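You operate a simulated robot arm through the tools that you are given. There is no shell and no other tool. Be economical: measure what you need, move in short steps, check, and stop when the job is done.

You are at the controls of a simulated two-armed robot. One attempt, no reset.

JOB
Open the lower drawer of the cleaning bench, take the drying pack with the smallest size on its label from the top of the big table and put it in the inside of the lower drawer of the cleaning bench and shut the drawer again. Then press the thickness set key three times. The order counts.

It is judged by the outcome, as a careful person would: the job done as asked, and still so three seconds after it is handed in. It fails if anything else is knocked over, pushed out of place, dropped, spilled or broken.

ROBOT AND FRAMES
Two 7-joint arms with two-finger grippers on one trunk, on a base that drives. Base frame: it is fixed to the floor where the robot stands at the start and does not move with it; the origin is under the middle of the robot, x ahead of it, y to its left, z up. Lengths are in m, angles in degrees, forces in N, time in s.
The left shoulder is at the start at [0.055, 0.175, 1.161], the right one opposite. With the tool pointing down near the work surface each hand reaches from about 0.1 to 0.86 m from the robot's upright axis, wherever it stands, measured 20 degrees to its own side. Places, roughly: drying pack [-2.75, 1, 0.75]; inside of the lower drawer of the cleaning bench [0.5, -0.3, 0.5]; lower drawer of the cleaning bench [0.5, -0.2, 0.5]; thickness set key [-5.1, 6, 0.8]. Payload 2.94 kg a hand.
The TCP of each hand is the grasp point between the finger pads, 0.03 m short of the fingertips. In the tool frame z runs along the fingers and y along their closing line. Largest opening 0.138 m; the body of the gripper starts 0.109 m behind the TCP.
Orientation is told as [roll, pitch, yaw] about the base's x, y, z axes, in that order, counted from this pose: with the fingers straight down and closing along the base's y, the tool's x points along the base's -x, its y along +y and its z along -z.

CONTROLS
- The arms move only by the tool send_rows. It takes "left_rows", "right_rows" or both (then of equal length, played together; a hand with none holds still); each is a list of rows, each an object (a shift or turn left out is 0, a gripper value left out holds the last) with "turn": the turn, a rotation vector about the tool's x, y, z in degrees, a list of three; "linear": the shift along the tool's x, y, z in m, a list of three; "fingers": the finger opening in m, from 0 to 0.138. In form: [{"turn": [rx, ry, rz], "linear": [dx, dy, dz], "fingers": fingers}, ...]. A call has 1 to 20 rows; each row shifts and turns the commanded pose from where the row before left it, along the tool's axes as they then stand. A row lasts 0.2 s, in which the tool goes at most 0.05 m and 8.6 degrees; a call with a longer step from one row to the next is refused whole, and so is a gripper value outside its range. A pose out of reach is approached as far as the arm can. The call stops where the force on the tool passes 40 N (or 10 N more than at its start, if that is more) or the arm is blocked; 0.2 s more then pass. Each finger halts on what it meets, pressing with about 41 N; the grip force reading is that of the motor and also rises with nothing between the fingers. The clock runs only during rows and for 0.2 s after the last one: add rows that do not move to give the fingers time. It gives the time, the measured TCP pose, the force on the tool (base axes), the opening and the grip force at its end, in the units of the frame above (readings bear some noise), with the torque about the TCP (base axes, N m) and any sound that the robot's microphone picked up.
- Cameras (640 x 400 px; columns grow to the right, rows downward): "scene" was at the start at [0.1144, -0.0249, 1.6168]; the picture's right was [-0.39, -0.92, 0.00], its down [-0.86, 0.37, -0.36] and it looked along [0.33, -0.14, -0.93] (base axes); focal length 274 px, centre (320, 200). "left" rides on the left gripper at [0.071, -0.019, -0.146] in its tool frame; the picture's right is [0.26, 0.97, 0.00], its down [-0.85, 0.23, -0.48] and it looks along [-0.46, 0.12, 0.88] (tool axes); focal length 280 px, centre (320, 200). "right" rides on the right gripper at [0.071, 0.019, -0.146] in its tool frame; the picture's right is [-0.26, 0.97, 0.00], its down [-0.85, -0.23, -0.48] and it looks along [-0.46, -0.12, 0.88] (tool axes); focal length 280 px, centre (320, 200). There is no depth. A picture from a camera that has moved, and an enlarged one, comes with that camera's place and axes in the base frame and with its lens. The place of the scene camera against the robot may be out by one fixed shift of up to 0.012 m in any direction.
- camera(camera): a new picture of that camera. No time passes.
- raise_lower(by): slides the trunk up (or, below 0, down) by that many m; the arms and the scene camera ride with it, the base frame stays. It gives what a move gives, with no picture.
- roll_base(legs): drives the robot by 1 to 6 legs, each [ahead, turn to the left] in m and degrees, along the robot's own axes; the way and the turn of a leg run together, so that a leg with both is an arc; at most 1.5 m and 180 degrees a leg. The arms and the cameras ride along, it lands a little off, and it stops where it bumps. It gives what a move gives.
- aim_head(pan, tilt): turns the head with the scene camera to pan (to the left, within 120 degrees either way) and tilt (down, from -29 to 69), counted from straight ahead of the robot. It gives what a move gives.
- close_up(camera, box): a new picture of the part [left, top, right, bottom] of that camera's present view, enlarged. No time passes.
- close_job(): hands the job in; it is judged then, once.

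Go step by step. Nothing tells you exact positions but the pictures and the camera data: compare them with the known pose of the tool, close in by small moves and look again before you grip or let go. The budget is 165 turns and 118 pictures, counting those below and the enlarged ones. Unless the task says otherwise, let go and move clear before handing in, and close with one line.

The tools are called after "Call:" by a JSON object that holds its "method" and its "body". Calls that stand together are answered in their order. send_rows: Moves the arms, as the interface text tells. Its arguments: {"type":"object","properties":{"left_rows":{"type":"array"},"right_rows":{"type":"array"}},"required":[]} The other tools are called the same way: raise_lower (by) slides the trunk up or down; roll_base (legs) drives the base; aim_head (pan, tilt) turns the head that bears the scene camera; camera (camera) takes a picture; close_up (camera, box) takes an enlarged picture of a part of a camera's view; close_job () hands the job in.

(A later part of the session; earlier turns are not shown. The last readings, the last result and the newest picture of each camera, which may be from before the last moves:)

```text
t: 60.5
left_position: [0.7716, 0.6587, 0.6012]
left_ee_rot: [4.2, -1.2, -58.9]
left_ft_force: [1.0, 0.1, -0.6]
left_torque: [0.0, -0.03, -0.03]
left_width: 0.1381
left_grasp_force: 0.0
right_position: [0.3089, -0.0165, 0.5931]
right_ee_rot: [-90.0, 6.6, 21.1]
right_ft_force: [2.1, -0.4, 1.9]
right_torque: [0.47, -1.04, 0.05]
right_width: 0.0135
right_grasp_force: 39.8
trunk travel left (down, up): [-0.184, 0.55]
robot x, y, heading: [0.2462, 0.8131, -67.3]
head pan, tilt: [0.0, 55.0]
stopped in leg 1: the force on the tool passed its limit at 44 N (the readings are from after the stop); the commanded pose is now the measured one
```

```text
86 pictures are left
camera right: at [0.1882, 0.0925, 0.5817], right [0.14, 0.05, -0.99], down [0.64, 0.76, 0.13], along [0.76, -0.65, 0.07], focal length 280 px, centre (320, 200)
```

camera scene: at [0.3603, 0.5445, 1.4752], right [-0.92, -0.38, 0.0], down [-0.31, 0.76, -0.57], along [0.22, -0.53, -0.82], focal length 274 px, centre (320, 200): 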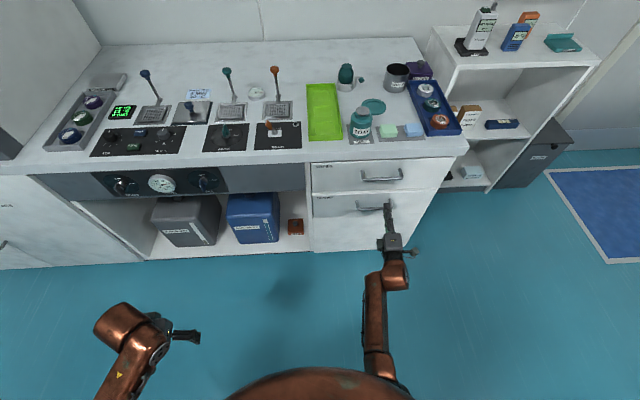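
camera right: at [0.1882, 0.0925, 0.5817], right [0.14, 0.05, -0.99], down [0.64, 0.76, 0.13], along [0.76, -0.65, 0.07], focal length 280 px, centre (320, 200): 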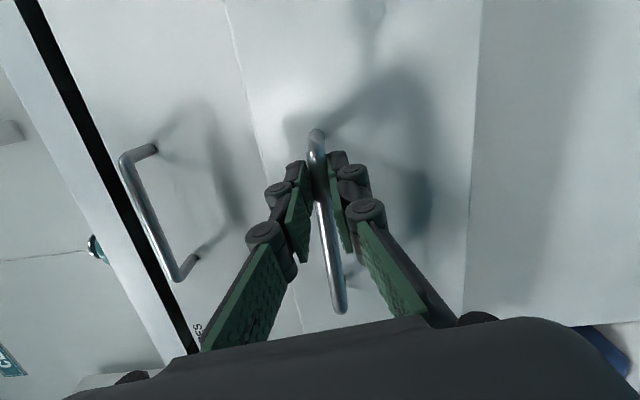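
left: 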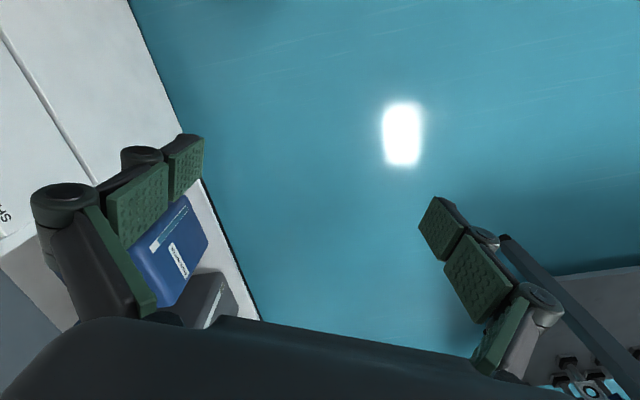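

It slides: 5 cm more. Before going further back I tuck the left arm inwards, away from the table corner.

Call:
{"method": "send_rows", "body": {"left_rows": [{"linear": [-0.02, -0.04, 0]}, {"linear": [-0.02, -0.04, 0]}, {"linear": [-0.02, -0.04, 0]}, {"linear": [-0.02, -0.04, 0]}, {"linear": [-0.02, -0.04, 0]}, {"linear": [0, -0.04, 0]}]}}

Call:
{"method": "aim_head", "body": {"pan": 60, "tilt": 60}}

Call:
{"method": "camera", "body": {"camera": "scene"}}

```text
t: 61.9
left_position: [0.618, 0.4506, 0.587]
left_ee_rot: [4.2, -1.2, -59.0]
left_ft_force: [0.7, -0.8, 0.8]
left_torque: [0.02, 0.01, 0.02]
left_width: 0.138
left_grasp_force: 0.2
right_position: [0.3097, -0.0161, 0.593]
right_ee_rot: [-90.0, 6.5, 21.2]
right_ft_force: [0.0, -1.5, 5.5]
right_torque: [0.33, -1.02, 1.25]
right_width: 0.0136
right_grasp_force: 40.1
trunk travel left (down, up): [-0.184, 0.55]
robot x, y, heading: [0.2457, 0.8132, -67.3]
head pan, tilt: [0.0, 55.0]
```

```text
t: 63.2
left_position: [0.6189, 0.4505, 0.5857]
left_ee_rot: [4.2, -1.3, -58.9]
left_ft_force: [0.1, 0.0, -0.1]
left_torque: [0.01, 0.02, -0.01]
left_width: 0.1382
left_grasp_force: 0.1
right_position: [0.3088, -0.0158, 0.5924]
right_ee_rot: [-90.1, 6.6, 21.0]
right_ft_force: [1.4, -0.4, 7.6]
right_torque: [0.33, -0.95, 0.01]
right_width: 0.0135
right_grasp_force: 39.9
trunk travel left (down, up): [-0.184, 0.55]
robot x, y, heading: [0.244, 0.8141, -67.3]
head pan, tilt: [60.0, 60.0]
```

```text
85 pictures are left
camera scene: at [0.3811, 0.65, 1.4693], right [-0.13, -0.99, 0.0], down [-0.86, 0.11, -0.5], along [0.5, -0.06, -0.87], focal length 274 px, centre (320, 200)
```

scene: 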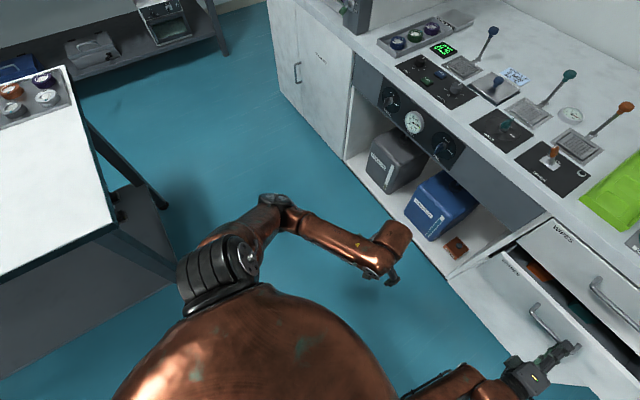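

The left arm is now tucked forward, and the drawer is visibly open a bit. I pull further.

Call:
{"method": "roll_base", "body": {"legs": [[-0.06, 0]]}}

Call:
{"method": "roll_base", "body": {"legs": [[-0.05, 0]]}}

Call:
{"method": "aim_head", "body": {"pan": 0, "tilt": 55}}

Call:
{"method": "camera", "body": {"camera": "scene"}}

```text
t: 64.1
left_position: [0.594, 0.5075, 0.5861]
left_ee_rot: [4.3, -1.3, -58.9]
left_ft_force: [-0.4, -0.3, 0.0]
left_torque: [0.01, 0.05, 0.0]
left_width: 0.138
left_grasp_force: 0.0
right_position: [0.2826, 0.039, 0.5935]
right_ee_rot: [-90.1, 6.5, 20.8]
right_ft_force: [-17.6, -6.2, 14.8]
right_torque: [0.28, -1.02, -0.25]
right_width: 0.0137
right_grasp_force: 39.8
trunk travel left (down, up): [-0.184, 0.55]
robot x, y, heading: [0.2208, 0.8696, -67.3]
head pan, tilt: [60.0, 60.0]
```

```text
t: 65.0
left_position: [0.5738, 0.5542, 0.5886]
left_ee_rot: [4.3, -1.3, -59.0]
left_ft_force: [0.8, 0.7, -0.2]
left_torque: [-0.03, -0.02, 0.01]
left_width: 0.1383
left_grasp_force: 0.1
right_position: [0.2597, 0.0863, 0.5928]
right_ee_rot: [-90.0, 6.4, 20.6]
right_ft_force: [-12.3, -3.2, 6.9]
right_torque: [0.44, -0.99, -1.2]
right_width: 0.0136
right_grasp_force: 40.0
trunk travel left (down, up): [-0.184, 0.55]
robot x, y, heading: [0.1955, 0.9188, -67.6]
head pan, tilt: [60.0, 60.0]
```

```text
t: 66.3
left_position: [0.5751, 0.554, 0.5853]
left_ee_rot: [4.2, -1.2, -58.9]
left_ft_force: [1.1, 0.3, 0.2]
left_torque: [-0.02, 0.01, -0.01]
left_width: 0.138
left_grasp_force: 0.0
right_position: [0.2602, 0.0841, 0.5935]
right_ee_rot: [-90.0, 6.5, 20.6]
right_ft_force: [-2.0, -3.0, 10.4]
right_torque: [0.3, -0.93, -0.06]
right_width: 0.0135
right_grasp_force: 39.6
trunk travel left (down, up): [-0.184, 0.55]
robot x, y, heading: [0.2022, 0.9146, -67.7]
head pan, tilt: [0.0, 55.0]
```

```text
84 pictures are left
camera scene: at [0.2991, 0.6939, 1.4754], right [-0.92, -0.38, 0.0], down [-0.31, 0.76, -0.57], along [0.22, -0.53, -0.82], focal length 274 px, centre (320, 200)
```

scene: 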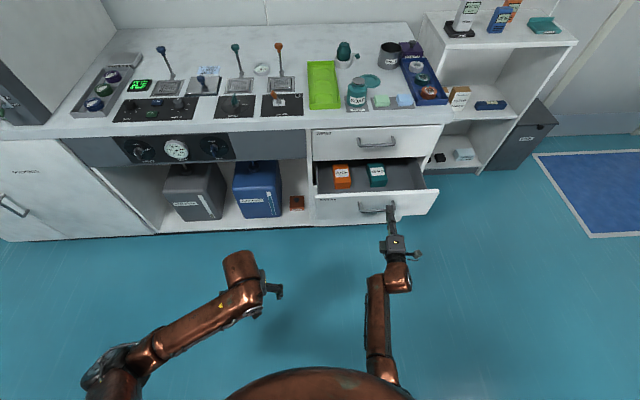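

Drawer is about 0.18 m open with two packs inside. I check how much room there is.

Call:
{"method": "close_up", "body": {"camera": "scene", "box": [280, 120, 460, 232]}}

Call:
{"method": "roll_base", "body": {"legs": [[-0.04, 0]]}}

```text
3.56 times, centred on (370, 176) of scene
camera zoom: at [0.2991, 0.6939, 1.4754], right [-0.92, -0.38, 0.0], down [-0.31, 0.76, -0.57], along [0.22, -0.53, -0.82], focal length 976 px, centre (142, 285)
```

zoom: 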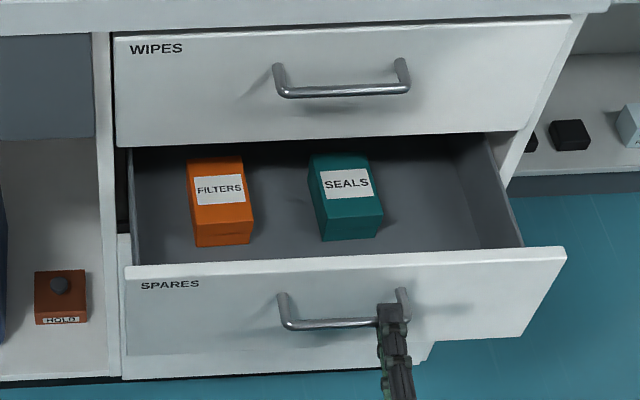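

```text
t: 67.2
left_position: [0.5596, 0.5896, 0.5865]
left_ee_rot: [4.2, -1.2, -59.0]
left_ft_force: [0.4, 0.2, -0.6]
left_torque: [0.0, 0.02, -0.02]
left_width: 0.1381
left_grasp_force: 0.0
right_position: [0.2428, 0.12, 0.5929]
right_ee_rot: [-90.0, 6.6, 20.4]
right_ft_force: [-16.6, -5.3, 16.4]
right_torque: [0.24, -1.02, -0.36]
right_width: 0.0136
right_grasp_force: 39.7
trunk travel left (down, up): [-0.184, 0.55]
robot x, y, heading: [0.1886, 0.9513, -67.7]
head pan, tilt: [0.0, 55.0]
```

Drawer is open about 0.22 m, with free floor on the right beside SEALS. I release the handle and back the hand off.

Call:
{"method": "send_rows", "body": {"right_rows": [{"fingers": 0.07}, {"fingers": 0.07}, {"fingers": 0.07}, {"fingers": 0.07}, {"linear": [0, 0, -0.02]}, {"linear": [0, 0, -0.02]}, {"linear": [0, 0, -0.02]}, {"linear": [0, 0, -0.02]}]}}

Call:
{"method": "camera", "body": {"camera": "right"}}

```text
t: 69.2
left_position: [0.56, 0.5896, 0.5848]
left_ee_rot: [4.2, -1.2, -58.9]
left_ft_force: [0.0, -0.9, 0.8]
left_torque: [0.03, 0.01, -0.02]
left_width: 0.138
left_grasp_force: 0.2
right_position: [0.1928, 0.1713, 0.6147]
right_ee_rot: [-92.1, 10.8, 20.1]
right_ft_force: [0.1, 0.0, -0.8]
right_torque: [-0.01, 0.01, 0.0]
right_width: 0.0701
right_grasp_force: 0.1
trunk travel left (down, up): [-0.184, 0.55]
robot x, y, heading: [0.1846, 0.9532, -67.5]
head pan, tilt: [0.0, 55.0]
stopped in row 8 (right hand): the arm was blocked; the commanded pose is now the measured one
```

```text
82 pictures are left
camera right: at [0.0719, 0.281, 0.6046], right [0.08, -0.01, -1.0], down [0.65, 0.76, 0.05], along [0.75, -0.66, 0.07], focal length 280 px, centre (320, 200)
```

right: 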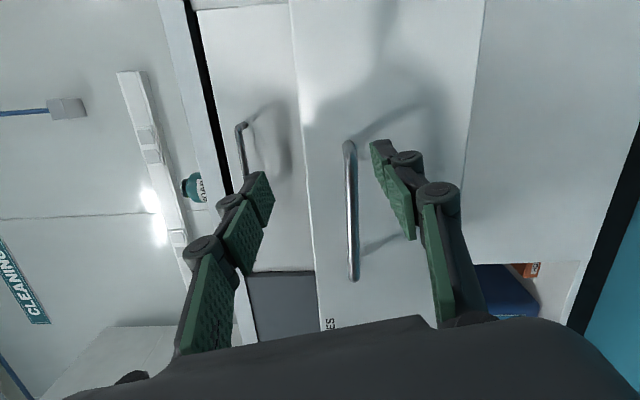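

The hand is clear of the handle. I raise the trunk and bring the right tool back to pointing down for travel.

Call:
{"method": "raise_lower", "body": {"by": 0.35}}

Call:
{"method": "send_rows", "body": {"right_rows": [{"turn": [0, 0, 8.2], "fingers": 0.1}, {"turn": [0, 0, 8.2]}, {"turn": [0, 0, 8.2]}, {"turn": [0, 0, 8.2]}, {"turn": [0, 0, 8.2]}, {"turn": [0, 0, 8.2]}, {"turn": [0, 0, 8.2]}, {"turn": [0, 0, 8.2]}, {"turn": [0, 0, 8.2]}, {"turn": [0, 0, 8.2]}]}}

Call:
{"method": "send_rows", "body": {"right_rows": [{"turn": [0, 8.2, 0]}, {"turn": [0, 8.2, 0]}, {"turn": [0, 8.2, 0]}, {"turn": [0, 8.2, 0]}, {"turn": [0, 8.2, 0]}, {"turn": [0, 8.2, 0]}, {"turn": [0, 8.2, 0]}, {"turn": [0, 8.2, 0]}, {"turn": [0, 8.2, 0]}, {"turn": [0, 8.2, 0]}, {"turn": [0, 8.2, 0]}]}}

Call:
{"method": "camera", "body": {"camera": "scene"}}

```text
t: 72.7
left_position: [0.5606, 0.5907, 0.9355]
left_ee_rot: [4.2, -1.2, -59.0]
left_ft_force: [1.2, -0.5, -0.1]
left_torque: [-0.03, 0.01, -0.02]
left_width: 0.1381
left_grasp_force: 0.1
right_position: [0.189, 0.1688, 0.9671]
right_ee_rot: [-92.1, 11.0, 20.0]
right_ft_force: [0.2, -0.7, 0.3]
right_torque: [-0.01, 0.0, 0.02]
right_width: 0.0702
right_grasp_force: 0.1
trunk travel left (down, up): [-0.534, 0.2]
robot x, y, heading: [0.1831, 0.9493, -67.8]
head pan, tilt: [0.0, 55.0]
```

```text
t: 74.8
left_position: [0.5611, 0.5889, 0.9352]
left_ee_rot: [4.2, -1.1, -59.0]
left_ft_force: [0.5, 0.6, 1.3]
left_torque: [0.02, -0.01, 0.03]
left_width: 0.138
left_grasp_force: 0.0
right_position: [0.1948, 0.1734, 0.9647]
right_ee_rot: [-96.1, -71.6, 26.3]
right_ft_force: [0.3, -0.1, 0.3]
right_torque: [0.01, -0.01, 0.01]
right_width: 0.1002
right_grasp_force: 0.1
trunk travel left (down, up): [-0.534, 0.2]
robot x, y, heading: [0.1851, 0.9534, -67.4]
head pan, tilt: [0.0, 55.0]
```

```text
t: 77.2
left_position: [0.5608, 0.5884, 0.9367]
left_ee_rot: [4.2, -1.0, -59.0]
left_ft_force: [0.4, 0.7, 0.2]
left_torque: [0.06, -0.03, 0.04]
left_width: 0.1379
left_grasp_force: 0.1
right_position: [0.193, 0.174, 0.9639]
right_ee_rot: [-18.6, -1.6, -69.5]
right_ft_force: [-0.5, -0.7, 0.1]
right_torque: [-0.01, 0.02, 0.0]
right_width: 0.1002
right_grasp_force: 0.0
trunk travel left (down, up): [-0.534, 0.2]
robot x, y, heading: [0.1865, 0.9498, -67.6]
head pan, tilt: [0.0, 55.0]
```

```text
81 pictures are left
camera scene: at [0.2175, 0.8901, 1.8325], right [-0.92, -0.38, 0.0], down [-0.31, 0.76, -0.57], along [0.22, -0.53, -0.82], focal length 274 px, centre (320, 200)
```

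scene: 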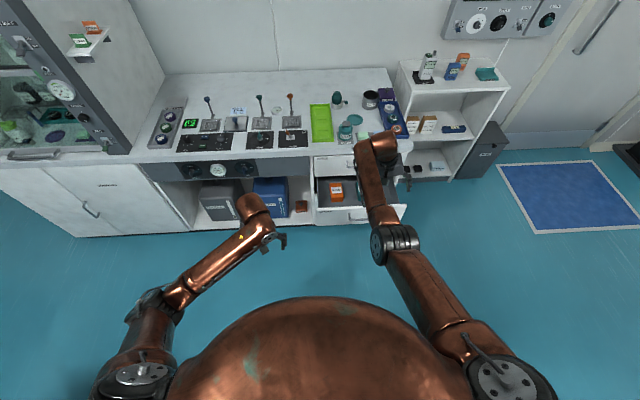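

I level the right tool and draw it closer for travel, then look towards the big table.

Call:
{"method": "send_rows", "body": {"right_rows": [{"turn": [-6.2, 0, 0]}, {"turn": [-6.2, 0, 0]}, {"turn": [-6.2, 0, 0]}, {"linear": [0.045, 0, 0]}, {"linear": [0.045, 0, 0]}, {"linear": [0.045, 0, 0]}, {"linear": [0.045, 0, 0]}, {"linear": [0.045, 0, 0]}, {"linear": [0.045, 0, 0]}]}}

Call:
{"method": "aim_head", "body": {"pan": -105, "tilt": 30}}

Call:
{"method": "camera", "body": {"camera": "scene"}}

```text
t: 79.5
left_position: [0.5605, 0.5905, 0.937]
left_ee_rot: [4.2, -1.2, -58.9]
left_ft_force: [0.1, -0.1, -1.2]
left_torque: [0.0, -0.01, -0.02]
left_width: 0.1379
left_grasp_force: 0.0
right_position: [0.04, 0.3592, 0.9728]
right_ee_rot: [-6.3, -5.2, -72.7]
right_ft_force: [0.9, 0.4, -0.4]
right_torque: [-0.01, 0.01, -0.02]
right_width: 0.1002
right_grasp_force: 0.0
right hand out of reach, approached as far as the arm can: row 9
trunk travel left (down, up): [-0.534, 0.2]
robot x, y, heading: [0.1845, 0.9549, -67.4]
head pan, tilt: [0.0, 55.0]
stopped in row 9 (right hand): the arm was blocked; the commanded pose is now the measured one
```

```text
t: 81.3
left_position: [0.5601, 0.5904, 0.9375]
left_ee_rot: [4.2, -1.2, -59.0]
left_ft_force: [-0.8, -1.1, -0.2]
left_torque: [0.02, -0.01, 0.03]
left_width: 0.1381
left_grasp_force: 0.0
right_position: [0.0384, 0.3592, 0.9725]
right_ee_rot: [-6.4, -5.1, -72.8]
right_ft_force: [0.7, 0.4, 0.3]
right_torque: [-0.02, 0.01, 0.02]
right_width: 0.1
right_grasp_force: 0.1
trunk travel left (down, up): [-0.534, 0.2]
robot x, y, heading: [0.186, 0.9527, -67.5]
head pan, tilt: [-105.0, 30.0]
```

```text
80 pictures are left
camera scene: at [0.1001, 0.9459, 1.8686], right [-0.13, 0.99, 0.0], down [0.5, 0.07, -0.87], along [-0.86, -0.11, -0.5], focal length 274 px, centre (320, 200)
```

scene: 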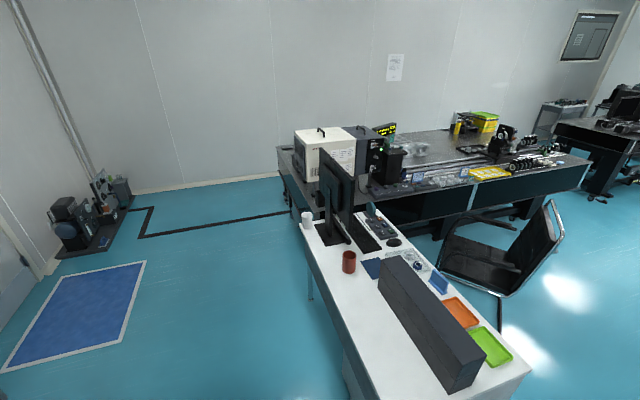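

The big table is the dark bench behind the desk. I zoom in on it to find the drying packs.

Call:
{"method": "close_up", "body": {"camera": "scene", "box": [270, 90, 470, 215]}}

Call:
{"method": "close_up", "body": {"camera": "scene", "box": [400, 90, 600, 215]}}

```text
3.20 times, centred on (370, 152) of scene
camera zoom: at [0.1001, 0.9459, 1.8686], right [-0.13, 0.99, 0.0], down [0.5, 0.07, -0.87], along [-0.86, -0.11, -0.5], focal length 878 px, centre (160, 352)
```

zoom: 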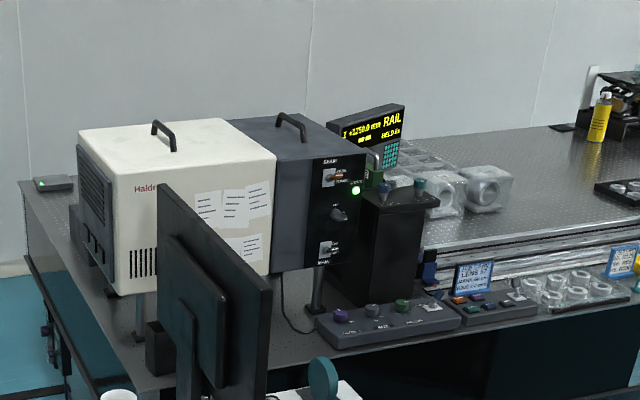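

```text
3.20 times, centred on (500, 152) of scene
camera zoom: at [0.1001, 0.9459, 1.8686], right [-0.13, 0.99, 0.0], down [0.5, 0.07, -0.87], along [-0.86, -0.11, -0.5], focal length 878 px, centre (-256, 352)
```

zoom: 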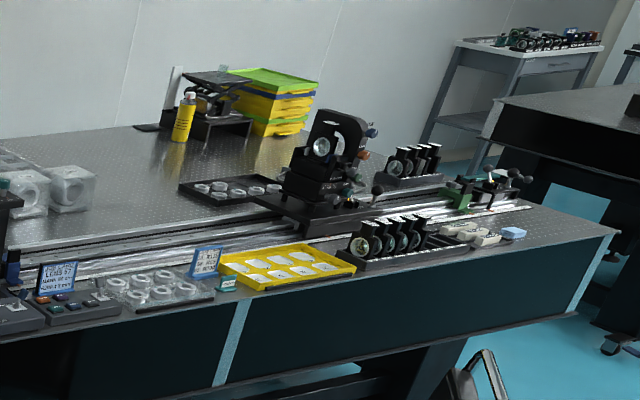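

I don't see packs from here; some may hide behind the boxes near the table's left end. I drive there along the aisle.

Call:
{"method": "roll_base", "body": {"legs": [[0, -50], [0.5, 0], [0, -43], [1.5, 0], [0.3, 0]]}}

Call:
{"method": "aim_head", "body": {"pan": -30, "tilt": 25}}

Call:
{"method": "camera", "body": {"camera": "scene"}}

```text
t: 97.0
left_position: [-2.1145, -0.4275, 0.9358]
left_ee_rot: [4.2, -1.2, -152.3]
left_ft_force: [0.5, 0.1, -0.8]
left_torque: [0.0, -0.05, -0.02]
left_width: 0.1383
left_grasp_force: 0.0
right_position: [-2.3124, 0.1067, 0.9719]
right_ee_rot: [-6.3, -5.2, -166.1]
right_ft_force: [0.2, 0.3, -0.3]
right_torque: [-0.02, 0.0, -0.02]
right_width: 0.0999
right_grasp_force: 0.0
trunk travel left (down, up): [-0.534, 0.2]
robot x, y, heading: [-1.7301, -0.0745, -160.9]
head pan, tilt: [-105.0, 30.0]
```

```text
t: 98.5
left_position: [-2.1132, -0.4264, 0.9348]
left_ee_rot: [4.2, -1.3, -152.3]
left_ft_force: [0.0, 0.3, 0.3]
left_torque: [0.02, 0.0, -0.01]
left_width: 0.1382
left_grasp_force: 0.0
right_position: [-2.3114, 0.1091, 0.9727]
right_ee_rot: [-6.4, -5.2, -166.2]
right_ft_force: [0.6, -0.3, 0.2]
right_torque: [-0.03, 0.01, 0.0]
right_width: 0.1
right_grasp_force: 0.0
trunk travel left (down, up): [-0.534, 0.2]
robot x, y, heading: [-1.7317, -0.0732, -161.0]
head pan, tilt: [-30.0, 25.0]
```

```text
77 pictures are left
camera scene: at [-1.8036, -0.0564, 1.8765], right [0.19, 0.98, 0.0], down [0.42, -0.08, -0.91], along [-0.89, 0.17, -0.42], focal length 274 px, centre (320, 200)
```

scene: 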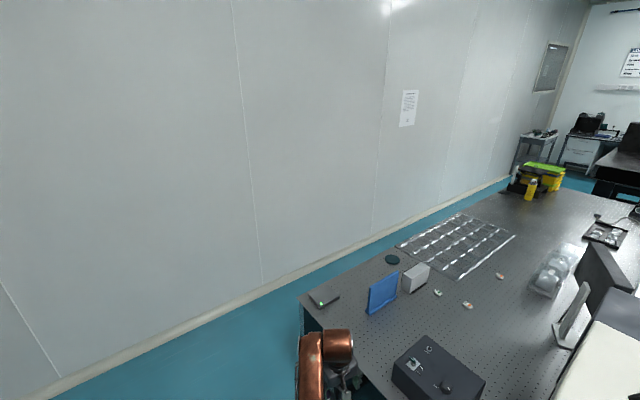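

Now I see small packs on the table's far half. Zooming in to read them.

Call:
{"method": "close_up", "body": {"camera": "scene", "box": [360, 230, 540, 342]}}

Call:
{"method": "close_up", "body": {"camera": "scene", "box": [420, 255, 520, 318]}}

```text
3.56 times, centred on (450, 286) of scene
camera zoom: at [-1.8036, -0.0564, 1.8765], right [0.19, 0.98, 0.0], down [0.42, -0.08, -0.91], along [-0.89, 0.17, -0.42], focal length 976 px, centre (-142, -106)
```

zoom: 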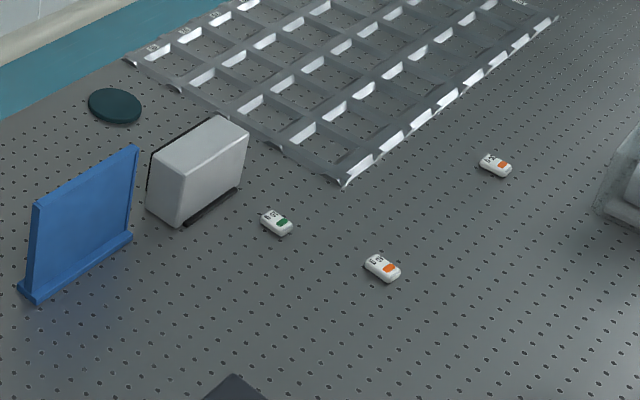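

```text
6.35 times, centred on (470, 286) of scene
camera zoom: at [-1.8036, -0.0564, 1.8765], right [0.19, 0.98, 0.0], down [0.42, -0.08, -0.91], along [-0.89, 0.17, -0.42], focal length 1743 px, centre (-632, -349)
```

zoom: 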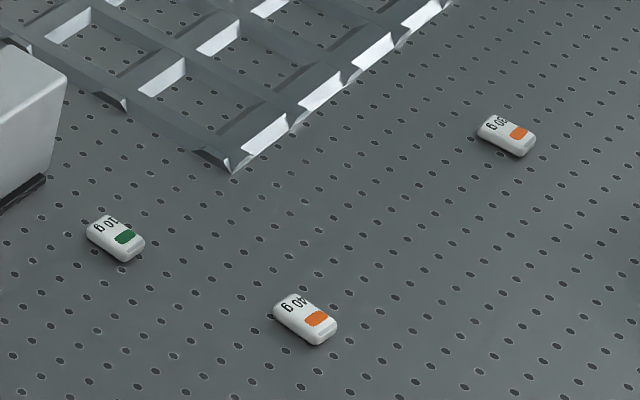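

The packs read about 10 g (green), 40 g and 80 g; I'll verify up close. The 10 g one is at about (-2.83, 0.81), 0.4 m from the far edge, so I go round through the rear corridor.

Call:
{"method": "raise_lower", "body": {"by": 0.1}}

Call:
{"method": "roll_base", "body": {"legs": [[1.47, 0], [0, -88]]}}

Call:
{"method": "aim_head", "body": {"pan": -10, "tilt": 40}}

Call:
{"method": "camera", "body": {"camera": "scene"}}

```text
t: 99.8
left_position: [-2.1126, -0.4261, 1.0367]
left_ee_rot: [4.2, -1.2, -152.4]
left_ft_force: [-0.5, -0.1, -0.8]
left_torque: [-0.01, 0.04, -0.04]
left_width: 0.138
left_grasp_force: 0.0
right_position: [-2.3122, 0.1081, 1.0707]
right_ee_rot: [-6.3, -5.1, -166.1]
right_ft_force: [0.4, 0.8, 0.5]
right_torque: [-0.03, -0.01, -0.02]
right_width: 0.1
right_grasp_force: 0.1
trunk travel left (down, up): [-0.634, 0.1]
robot x, y, heading: [-1.7293, -0.0778, -160.8]
head pan, tilt: [-30.0, 25.0]
```

```text
t: 106.6
left_position: [-3.4775, -0.8981, 1.0359]
left_ee_rot: [4.5, -0.7, -152.7]
left_ft_force: [0.0, -0.5, -0.4]
left_torque: [-0.01, 0.0, -0.06]
left_width: 0.1378
left_grasp_force: 0.0
right_position: [-3.6804, -0.3637, 1.0721]
right_ee_rot: [-6.4, -5.2, -166.3]
right_ft_force: [1.0, -0.2, 0.3]
right_torque: [0.01, -0.04, 0.02]
right_width: 0.1
right_grasp_force: 0.1
trunk travel left (down, up): [-0.634, 0.1]
robot x, y, heading: [-3.0953, -0.5435, -160.6]
head pan, tilt: [-30.0, 25.0]
stopped in leg 1: the force on the tool passed its limit at 77 N (the readings are from after the stop); the commanded pose is now the measured one
```

```text
t: 107.5
left_position: [-3.4768, -0.8981, 1.0351]
left_ee_rot: [4.5, -0.7, -152.6]
left_ft_force: [0.2, 0.5, -0.2]
left_torque: [0.02, 0.02, -0.03]
left_width: 0.1379
left_grasp_force: 0.0
right_position: [-3.68, -0.3645, 1.0718]
right_ee_rot: [-6.3, -5.3, -166.2]
right_ft_force: [-0.8, 0.9, -0.5]
right_torque: [0.01, 0.05, -0.01]
right_width: 0.0999
right_grasp_force: 0.0
trunk travel left (down, up): [-0.634, 0.1]
robot x, y, heading: [-3.097, -0.544, -161.3]
head pan, tilt: [-10.0, 40.0]
```

```text
74 pictures are left
camera scene: at [-3.1578, -0.5574, 1.9531], right [-0.16, 0.99, 0.0], down [0.63, 0.1, -0.77], along [-0.76, -0.12, -0.64], focal length 274 px, centre (320, 200)
```

scene: 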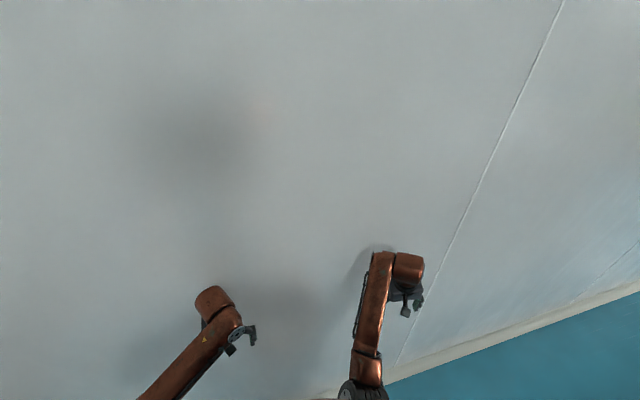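

The left hand met the rear wall lightly. I back off, then turn to face up the corridor.

Call:
{"method": "roll_base", "body": {"legs": [[-0.16, 0], [0, -82]]}}

Call:
{"method": "aim_head", "body": {"pan": -20, "tilt": 50}}

Call:
{"method": "camera", "body": {"camera": "scene"}}

```text
t: 112.4
left_position: [-3.3399, -0.1605, 1.0355]
left_ee_rot: [4.5, -0.7, 124.6]
left_ft_force: [0.4, 0.2, -0.7]
left_torque: [0.0, 0.0, -0.01]
left_width: 0.1379
left_grasp_force: 0.0
right_position: [-2.8357, 0.1071, 1.0722]
right_ee_rot: [-6.2, -5.2, 111.0]
right_ft_force: [-0.1, 0.3, 1.1]
right_torque: [-0.02, 0.03, 0.02]
right_width: 0.0998
right_grasp_force: 0.0
trunk travel left (down, up): [-0.634, 0.1]
robot x, y, heading: [-2.9421, -0.4917, 116.3]
head pan, tilt: [-10.0, 40.0]
```

```text
t: 113.2
left_position: [-3.3394, -0.1603, 1.0368]
left_ee_rot: [4.5, -0.7, 124.5]
left_ft_force: [0.0, 0.6, 0.8]
left_torque: [0.01, -0.01, -0.01]
left_width: 0.1379
left_grasp_force: 0.0
right_position: [-2.8365, 0.1074, 1.0719]
right_ee_rot: [-6.3, -5.2, 110.9]
right_ft_force: [0.2, 0.1, 0.0]
right_torque: [0.0, -0.01, -0.01]
right_width: 0.1001
right_grasp_force: 0.1
trunk travel left (down, up): [-0.634, 0.1]
robot x, y, heading: [-2.9426, -0.4923, 116.3]
head pan, tilt: [-20.0, 50.0]
```

```text
73 pictures are left
camera scene: at [-2.9377, -0.4362, 1.9389], right [0.99, 0.11, 0.0], down [0.08, -0.76, -0.64], along [-0.07, 0.64, -0.77], focal length 274 px, centre (320, 200)
```

scene: 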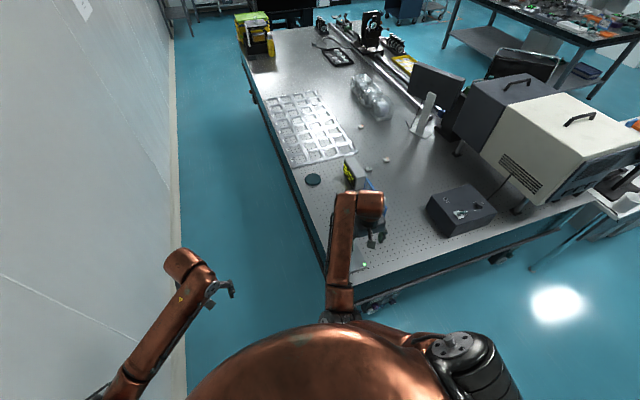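

The corridor runs at about heading 116°, roughly 0.85 m wide. I slide over to its middle and drive up beside the packs.

Call:
{"method": "roll_base", "body": {"legs": [[0, 14], [0.55, 0], [0, -14]]}}

Call:
{"method": "roll_base", "body": {"legs": [[0.58, 0]]}}

Call:
{"method": "aim_head", "body": {"pan": -70, "tilt": 50}}

Call:
{"method": "camera", "body": {"camera": "scene"}}

```text
t: 118.0
left_position: [-3.6988, 0.2498, 1.0363]
left_ee_rot: [4.5, -0.8, 125.2]
left_ft_force: [1.3, 0.4, 0.3]
left_torque: [-0.02, -0.02, -0.01]
left_width: 0.1383
left_grasp_force: 0.0
right_position: [-3.1972, 0.5239, 1.0719]
right_ee_rot: [-6.3, -5.2, 111.6]
right_ft_force: [0.2, -1.0, 0.1]
right_torque: [0.05, 0.03, 0.03]
right_width: 0.1
right_grasp_force: 0.1
trunk travel left (down, up): [-0.634, 0.1]
robot x, y, heading: [-3.2972, -0.0774, 117.0]
head pan, tilt: [-20.0, 50.0]
```

```text
t: 121.3
left_position: [-3.9658, 0.7738, 1.037]
left_ee_rot: [4.6, -0.8, 125.1]
left_ft_force: [0.3, -0.5, -0.3]
left_torque: [-0.02, -0.02, -0.01]
left_width: 0.1383
left_grasp_force: 0.1
right_position: [-3.4658, 1.0468, 1.0721]
right_ee_rot: [-6.3, -5.3, 111.7]
right_ft_force: [0.0, -0.5, -0.1]
right_torque: [0.0, 0.0, 0.01]
right_width: 0.0999
right_grasp_force: 0.1
trunk travel left (down, up): [-0.634, 0.1]
robot x, y, heading: [-3.5662, 0.4422, 117.2]
head pan, tilt: [-20.0, 50.0]
```

```text
t: 122.5
left_position: [-3.9657, 0.7742, 1.0352]
left_ee_rot: [4.5, -0.9, 125.2]
left_ft_force: [-1.0, -1.5, -0.2]
left_torque: [0.0, 0.01, 0.04]
left_width: 0.1383
left_grasp_force: 0.0
right_position: [-3.4644, 1.0472, 1.0719]
right_ee_rot: [-6.3, -5.1, 111.7]
right_ft_force: [-0.3, 0.1, -0.9]
right_torque: [0.0, 0.01, -0.01]
right_width: 0.0999
right_grasp_force: 0.0
trunk travel left (down, up): [-0.634, 0.1]
robot x, y, heading: [-3.567, 0.4436, 117.1]
head pan, tilt: [-70.0, 50.0]
```

```text
72 pictures are left
camera scene: at [-3.4972, 0.4824, 1.9389], right [0.73, -0.68, 0.0], down [-0.52, -0.56, -0.64], along [0.44, 0.47, -0.77], focal length 274 px, centre (320, 200)
```

scene: 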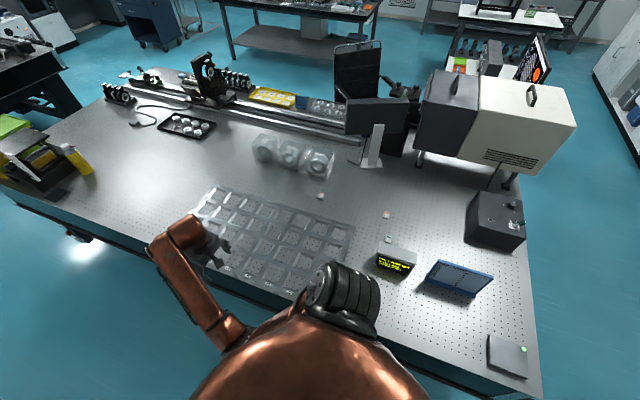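

Now beside the packs; I zoom to read them from this side.

Call:
{"method": "close_up", "body": {"camera": "scene", "box": [300, 180, 420, 255]}}

```text
5.33 times, centred on (360, 218) of scene
camera zoom: at [-3.4972, 0.4824, 1.9389], right [0.73, -0.68, 0.0], down [-0.52, -0.56, -0.64], along [0.44, 0.47, -0.77], focal length 1464 px, centre (107, 107)
```

zoom: 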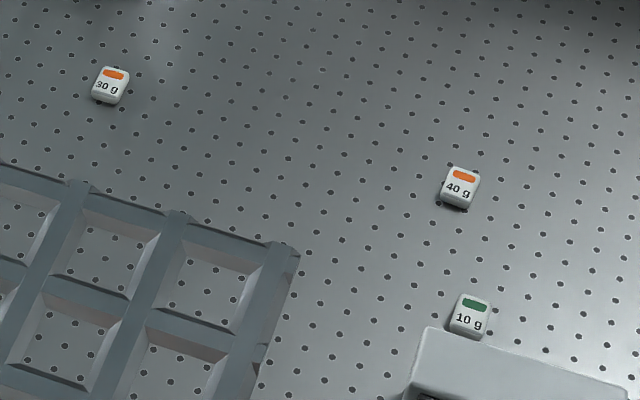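

Confirmed: 10 g (green) is smallest, at about (-2.784, 0.771, 0.81), table top z≈0.80. It lies right beside a display box. I turn to face it with the right arm at a comfortable bearing.

Call:
{"method": "roll_base", "body": {"legs": [[0, -72]]}}

Call:
{"method": "aim_head", "body": {"pan": -20, "tilt": 55}}

Call:
{"method": "camera", "body": {"camera": "scene"}}

Call:
{"method": "camera", "body": {"camera": "right"}}

```text
t: 125.9
left_position: [-3.395, 0.9331, 1.0377]
left_ee_rot: [4.5, -0.8, 55.3]
left_ft_force: [-0.3, 0.7, 0.1]
left_torque: [0.0, -0.02, 0.01]
left_width: 0.1379
left_grasp_force: 0.1
right_position: [-2.966, 0.559, 1.0716]
right_ee_rot: [-6.2, -5.2, 41.9]
right_ft_force: [0.1, -0.8, 0.6]
right_torque: [0.01, -0.01, 0.0]
right_width: 0.1001
right_grasp_force: 0.1
trunk travel left (down, up): [-0.634, 0.1]
robot x, y, heading: [-3.5668, 0.4426, 47.2]
head pan, tilt: [-70.0, 50.0]
```

```text
t: 127.1
left_position: [-3.3953, 0.9345, 1.0361]
left_ee_rot: [4.5, -0.9, 55.3]
left_ft_force: [0.6, -0.5, 0.2]
left_torque: [-0.02, 0.01, 0.01]
left_width: 0.1381
left_grasp_force: 0.0
right_position: [-2.9661, 0.5581, 1.0712]
right_ee_rot: [-6.1, -5.2, 41.9]
right_ft_force: [-0.3, 0.1, 0.6]
right_torque: [0.01, 0.01, 0.01]
right_width: 0.1
right_grasp_force: 0.1
trunk travel left (down, up): [-0.634, 0.1]
robot x, y, heading: [-3.5652, 0.4448, 47.1]
head pan, tilt: [-20.0, 55.0]
```

```text
70 pictures are left
camera scene: at [-3.5055, 0.4618, 1.9324], right [0.46, -0.89, 0.0], down [-0.73, -0.37, -0.57], along [0.51, 0.26, -0.82], focal length 274 px, centre (320, 200)
```

scene: 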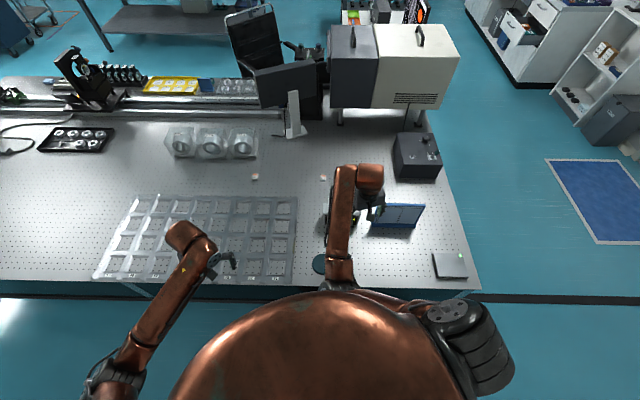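

```text
69 pictures are left
camera right: at [-3.0512, 0.5281, 1.208], right [-0.44, 0.9, -0.08], down [0.71, 0.4, 0.57], along [0.55, 0.19, -0.82], focal length 280 px, centre (320, 200)
```

right: 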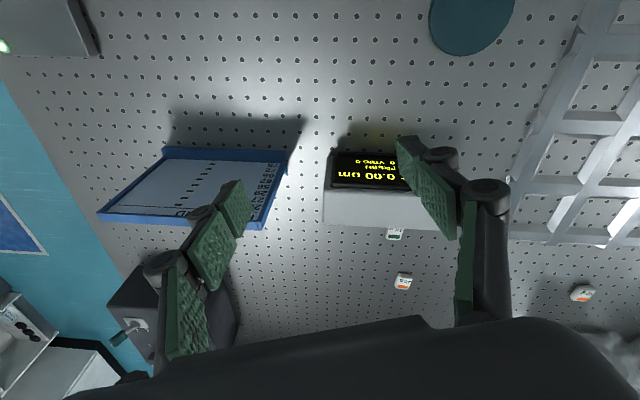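

All consistent: the 10 g pack is at (-2.783, 0.773), long side along heading ~47°, so the default grip fits. I close up slightly with the base, level the tool and move above it.

Call:
{"method": "roll_base", "body": {"legs": [[0.06, 0]]}}

Call:
{"method": "send_rows", "body": {"right_rows": [{"turn": [-6.2, 5.2, 0], "fingers": 0.07}, {"turn": [0, 0, -5]}, {"linear": [-0.04, 0, 0]}, {"linear": [-0.04, 0, 0]}, {"linear": [-0.04, 0, 0]}, {"linear": [-0.04, 0, 0]}]}}

Call:
{"method": "camera", "body": {"camera": "right"}}

```text
t: 128.1
left_position: [-3.36, 0.9717, 1.0385]
left_ee_rot: [4.4, -1.3, 55.2]
left_ft_force: [0.5, 0.1, -1.0]
left_torque: [-0.11, 0.08, 0.02]
left_width: 0.138
left_grasp_force: 0.1
right_position: [-2.9233, 0.5946, 1.0832]
right_ee_rot: [-6.7, -6.5, 41.4]
right_ft_force: [0.4, 0.7, -0.4]
right_torque: [-0.1, 0.05, -0.03]
right_width: 0.1001
right_grasp_force: 0.0
trunk travel left (down, up): [-0.634, 0.1]
robot x, y, heading: [-3.5265, 0.4882, 46.8]
head pan, tilt: [-20.0, 55.0]
```

```text
t: 129.5
left_position: [-3.3646, 0.9662, 1.043]
left_ee_rot: [4.3, -1.5, 55.2]
left_ft_force: [-0.1, -1.0, -0.4]
left_torque: [0.05, -0.05, 0.0]
left_width: 0.1377
left_grasp_force: 0.1
right_position: [-2.8158, 0.7057, 1.0906]
right_ee_rot: [-0.4, -1.6, 46.2]
right_ft_force: [-1.6, -0.2, 1.1]
right_torque: [0.06, -0.08, -0.02]
right_width: 0.07
right_grasp_force: 0.0
trunk travel left (down, up): [-0.634, 0.1]
robot x, y, heading: [-3.5272, 0.4881, 47.1]
head pan, tilt: [-20.0, 55.0]
```

```text
68 pictures are left
camera right: at [-2.8831, 0.6654, 1.2347], right [-0.51, 0.86, 0.0], down [0.74, 0.45, 0.5], along [0.43, 0.26, -0.87], focal length 280 px, centre (320, 200)
```

right: 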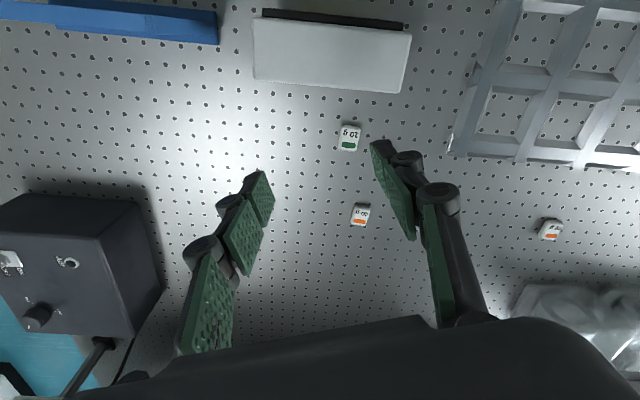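

Both hands rose slightly, as if the base leans on the table edge; I back off 3 cm and zoom on the packs.

Call:
{"method": "roll_base", "body": {"legs": [[-0.03, 0]]}}

Call:
{"method": "close_up", "body": {"camera": "right", "box": [280, 90, 440, 240]}}

Call:
{"method": "close_up", "body": {"camera": "right", "box": [480, 180, 600, 255]}}

```text
t: 130.3
left_position: [-3.3754, 0.9536, 1.0385]
left_ee_rot: [4.4, -1.0, 55.3]
left_ft_force: [0.7, 0.6, 0.6]
left_torque: [-0.06, 0.03, 0.01]
left_width: 0.1379
left_grasp_force: 0.0
right_position: [-2.8275, 0.6933, 1.0854]
right_ee_rot: [-0.6, -1.1, 46.2]
right_ft_force: [0.1, 1.3, 0.0]
right_torque: [-0.03, 0.03, 0.01]
right_width: 0.0697
right_grasp_force: 0.2
trunk travel left (down, up): [-0.634, 0.1]
robot x, y, heading: [-3.5466, 0.4709, 46.8]
head pan, tilt: [-20.0, 55.0]
```

```text
2.67 times, centred on (360, 165) of right
camera zoom: at [-2.8943, 0.6535, 1.2296], right [-0.52, 0.86, -0.01], down [0.74, 0.45, 0.49], along [0.42, 0.25, -0.87], focal length 748 px, centre (213, 293)
```

zoom: 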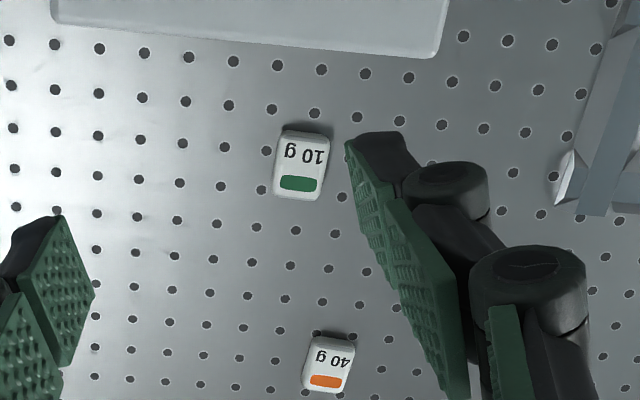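

```text
5.33 times, centred on (540, 218) of right
camera zoom: at [-2.8943, 0.6535, 1.2296], right [-0.52, 0.86, -0.01], down [0.74, 0.45, 0.49], along [0.42, 0.25, -0.87], focal length 1495 px, centre (-853, 107)
```

zoom: 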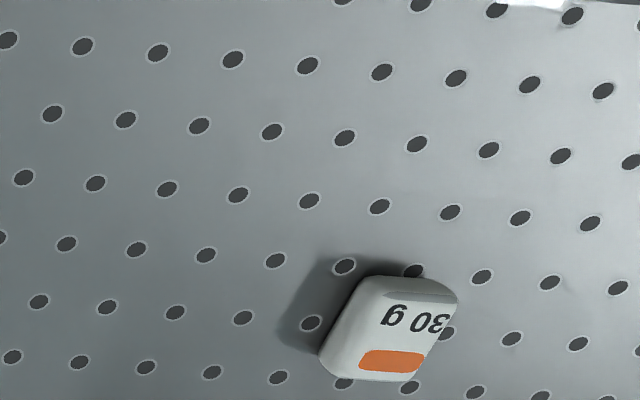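

The sizes are 10, 40 and 30 g; the green 10 g pack is the target at (-2.792, 0.773). I move over it and descend to a hover.

Call:
{"method": "send_rows", "body": {"right_rows": [{"linear": [-0.041, 0.015, 0]}, {"linear": [-0.041, 0.015, 0]}, {"linear": [0, 0, 0.037]}, {"linear": [0, 0, 0.037]}, {"linear": [0, 0, 0.037]}, {"linear": [0, 0, 0.037]}, {"linear": [0, 0, 0.037]}]}}

Call:
{"method": "camera", "body": {"camera": "right"}}

```text
t: 131.9
left_position: [-3.3793, 0.9472, 1.0398]
left_ee_rot: [4.3, -1.5, 55.1]
left_ft_force: [0.7, 0.0, 0.0]
left_torque: [-0.05, 0.04, -0.01]
left_width: 0.1383
left_grasp_force: 0.1
right_position: [-2.7926, 0.7696, 0.9861]
right_ee_rot: [-0.6, -1.8, 46.2]
right_ft_force: [-0.2, -0.2, 0.5]
right_torque: [-0.02, 0.03, -0.03]
right_width: 0.0696
right_grasp_force: 0.1
right hand out of reach, approached as far as the arm can: row 5, 6, 7
trunk travel left (down, up): [-0.634, 0.1]
robot x, y, heading: [-3.5463, 0.4691, 47.2]
head pan, tilt: [-20.0, 55.0]
```

```text
65 pictures are left
camera right: at [-2.8607, 0.7282, 1.1287], right [-0.52, 0.86, 0.0], down [0.74, 0.45, 0.5], along [0.43, 0.26, -0.86], focal length 280 px, centre (320, 200)
```

right: 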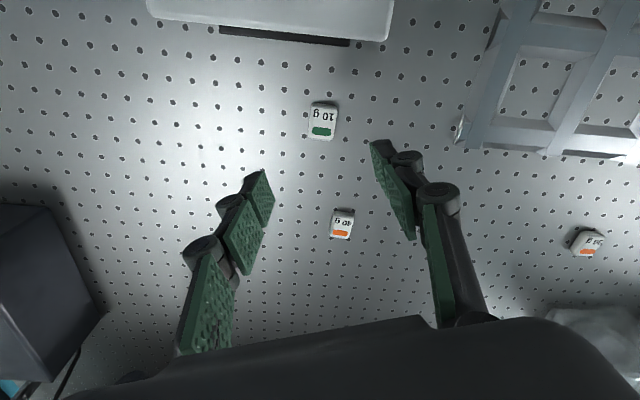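

Too high-shouldered to get down from here. I reset the command to the reached height, then lower the trunk 0.1 m.

Call:
{"method": "send_rows", "body": {"right_rows": [{"linear": [0, 0, -0.045]}, {"linear": [0, 0, -0.045]}]}}

Call:
{"method": "raise_lower", "body": {"by": -0.1}}

Call:
{"method": "camera", "body": {"camera": "right"}}

```text
t: 132.5
left_position: [-3.3799, 0.9474, 1.0404]
left_ee_rot: [4.3, -1.5, 55.3]
left_ft_force: [-0.6, 0.0, 0.4]
left_torque: [-0.02, -0.01, 0.03]
left_width: 0.1379
left_grasp_force: 0.1
right_position: [-2.7955, 0.7677, 1.0767]
right_ee_rot: [-0.6, -1.5, 46.2]
right_ft_force: [0.2, -0.4, -0.9]
right_torque: [-0.03, -0.01, 0.0]
right_width: 0.07
right_grasp_force: 0.1
trunk travel left (down, up): [-0.634, 0.1]
robot x, y, heading: [-3.5433, 0.468, 47.2]
head pan, tilt: [-20.0, 55.0]
```

```text
t: 133.8
left_position: [-3.3811, 0.9471, 0.9414]
left_ee_rot: [4.3, -1.4, 55.2]
left_ft_force: [0.2, -0.1, 0.0]
left_torque: [0.0, -0.02, -0.01]
left_width: 0.1381
left_grasp_force: 0.2
right_position: [-2.7959, 0.768, 0.978]
right_ee_rot: [-0.7, -1.5, 46.2]
right_ft_force: [-0.7, -0.4, 0.7]
right_torque: [-0.02, 0.01, 0.04]
right_width: 0.0701
right_grasp_force: 0.0
trunk travel left (down, up): [-0.534, 0.2]
robot x, y, heading: [-3.5455, 0.4651, 47.1]
head pan, tilt: [-20.0, 55.0]
```

```text
64 pictures are left
camera right: at [-2.863, 0.7271, 1.1215], right [-0.52, 0.86, 0.0], down [0.74, 0.45, 0.5], along [0.43, 0.26, -0.87], focal length 280 px, centre (320, 200)
```

right: 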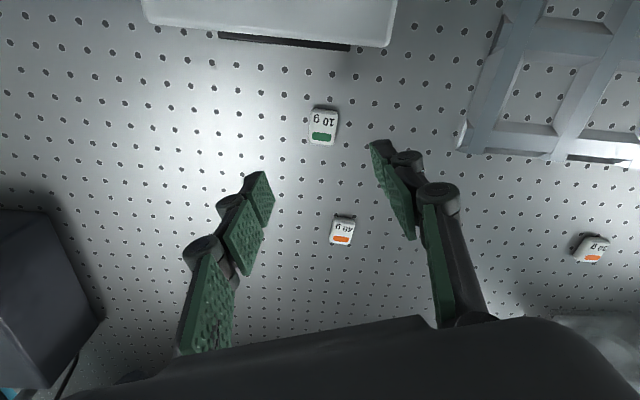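

Pack is centred under the gripper. I lower the trunk another 0.09 m and then go down with the arm.

Call:
{"method": "raise_lower", "body": {"by": -0.09}}

Call:
{"method": "send_rows", "body": {"right_rows": [{"linear": [-0.004, 0.002, 0.015]}, {"linear": [0, 0, 0.015]}]}}

Call:
{"method": "camera", "body": {"camera": "right"}}

```text
t: 135.1
left_position: [-3.3818, 0.9473, 0.8528]
left_ee_rot: [4.3, -1.5, 55.2]
left_ft_force: [-0.8, -0.5, -0.5]
left_torque: [-0.02, 0.01, 0.0]
left_width: 0.138
left_grasp_force: 0.0
right_position: [-2.7949, 0.767, 0.8878]
right_ee_rot: [-0.7, -1.5, 46.3]
right_ft_force: [-0.1, -0.6, 0.8]
right_torque: [0.01, -0.01, -0.01]
right_width: 0.07
right_grasp_force: 0.0
trunk travel left (down, up): [-0.444, 0.29]
robot x, y, heading: [-3.5478, 0.4673, 46.9]
head pan, tilt: [-20.0, 55.0]
```

```text
t: 135.7
left_position: [-3.3807, 0.9463, 0.8521]
left_ee_rot: [4.3, -1.5, 55.4]
left_ft_force: [0.1, 0.2, 0.1]
left_torque: [0.0, 0.0, 0.03]
left_width: 0.1379
left_grasp_force: 0.0
right_position: [-2.7941, 0.7722, 0.8574]
right_ee_rot: [-0.6, -1.5, 46.2]
right_ft_force: [-0.5, 0.3, -0.5]
right_torque: [0.01, 0.01, 0.0]
right_width: 0.0699
right_grasp_force: 0.1
trunk travel left (down, up): [-0.444, 0.29]
robot x, y, heading: [-3.5434, 0.4689, 47.0]
head pan, tilt: [-20.0, 55.0]
```

```text
63 pictures are left
camera right: at [-2.8613, 0.7323, 1.001], right [-0.52, 0.86, 0.0], down [0.74, 0.45, 0.5], along [0.43, 0.26, -0.87], focal length 280 px, centre (320, 200)
```

right: 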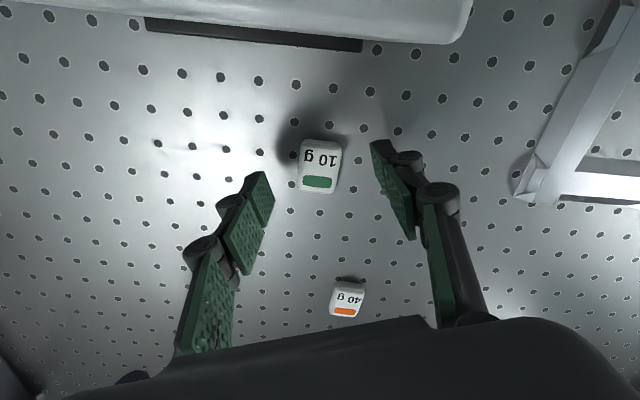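

Well aligned; going down the last ~2 cm and closing.

Call:
{"method": "send_rows", "body": {"right_rows": [{"linear": [0, 0, 0.008]}, {"linear": [0, 0, 0.007]}, {"linear": [0, 0, 0.006]}]}}

Call:
{"method": "camera", "body": {"camera": "right"}}

```text
t: 136.5
left_position: [-3.3807, 0.9477, 0.8501]
left_ee_rot: [4.3, -1.5, 55.3]
left_ft_force: [-0.6, 0.6, 0.3]
left_torque: [0.01, 0.01, -0.01]
left_width: 0.1381
left_grasp_force: 0.1
right_position: [-2.7941, 0.7729, 0.8359]
right_ee_rot: [-0.7, -1.3, 46.2]
right_ft_force: [-0.8, -0.8, -1.0]
right_torque: [0.01, 0.01, 0.03]
right_width: 0.0699
right_grasp_force: 0.1
trunk travel left (down, up): [-0.444, 0.29]
robot x, y, heading: [-3.5491, 0.4659, 46.8]
head pan, tilt: [-20.0, 55.0]
```

```text
62 pictures are left
camera right: at [-2.8608, 0.7328, 0.9794], right [-0.52, 0.86, 0.0], down [0.74, 0.45, 0.5], along [0.43, 0.26, -0.87], focal length 280 px, centre (320, 200)
```

right: 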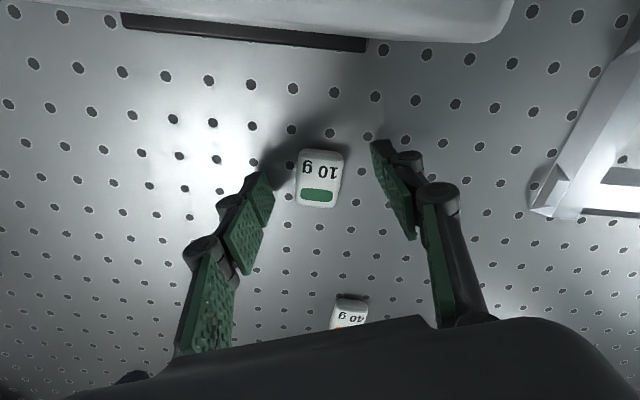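

The pack sits right between the pads. Closing.

Call:
{"method": "send_rows", "body": {"right_rows": [{"linear": [0, 0, 0.003], "fingers": 0.0}, {"fingers": 0.0}, {"fingers": 0.0}, {"fingers": 0.0}, {"fingers": 0.0}, {"fingers": 0.0}]}}

Call:
{"method": "send_rows", "body": {"right_rows": [{"linear": [0, 0, -0.02]}, {"linear": [0, 0, -0.03]}, {"linear": [0, 0, -0.03]}]}}

Call:
{"method": "camera", "body": {"camera": "right"}}

```text
t: 137.9
left_position: [-3.3812, 0.9472, 0.8518]
left_ee_rot: [4.3, -1.5, 55.3]
left_ft_force: [-0.3, -0.5, 0.7]
left_torque: [-0.01, 0.0, 0.01]
left_width: 0.1381
left_grasp_force: 0.0
right_position: [-2.7941, 0.7735, 0.8331]
right_ee_rot: [-0.6, -1.5, 46.2]
right_ft_force: [0.2, -0.2, -0.1]
right_torque: [-0.02, 0.02, 0.0]
right_width: 0.0286
right_grasp_force: 40.6
trunk travel left (down, up): [-0.444, 0.29]
robot x, y, heading: [-3.5424, 0.4681, 47.0]
head pan, tilt: [-20.0, 55.0]
```

```text
t: 138.7
left_position: [-3.3816, 0.9477, 0.8512]
left_ee_rot: [4.3, -1.6, 55.3]
left_ft_force: [1.1, 0.6, -0.9]
left_torque: [-0.01, -0.01, 0.01]
left_width: 0.1381
left_grasp_force: 0.1
right_position: [-2.7969, 0.7725, 0.9136]
right_ee_rot: [-0.5, -1.4, 46.2]
right_ft_force: [-0.4, -0.4, 0.3]
right_torque: [0.03, -0.01, -0.03]
right_width: 0.0002
right_grasp_force: 28.5
trunk travel left (down, up): [-0.444, 0.29]
robot x, y, heading: [-3.5427, 0.4664, 47.0]
head pan, tilt: [-20.0, 55.0]
```

```text
61 pictures are left
camera right: at [-2.8644, 0.7327, 1.057], right [-0.52, 0.86, 0.0], down [0.74, 0.45, 0.5], along [0.43, 0.25, -0.87], focal length 280 px, centre (320, 200)
```

right: 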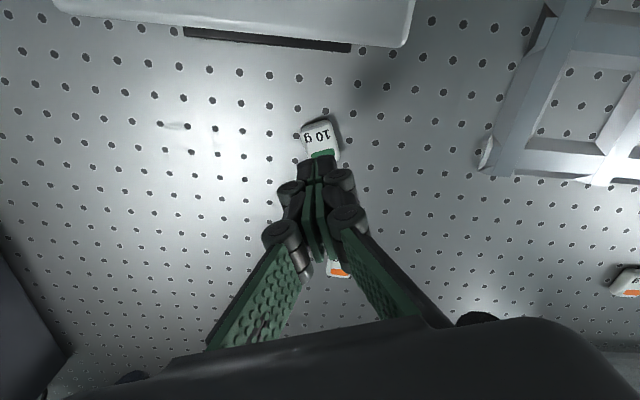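

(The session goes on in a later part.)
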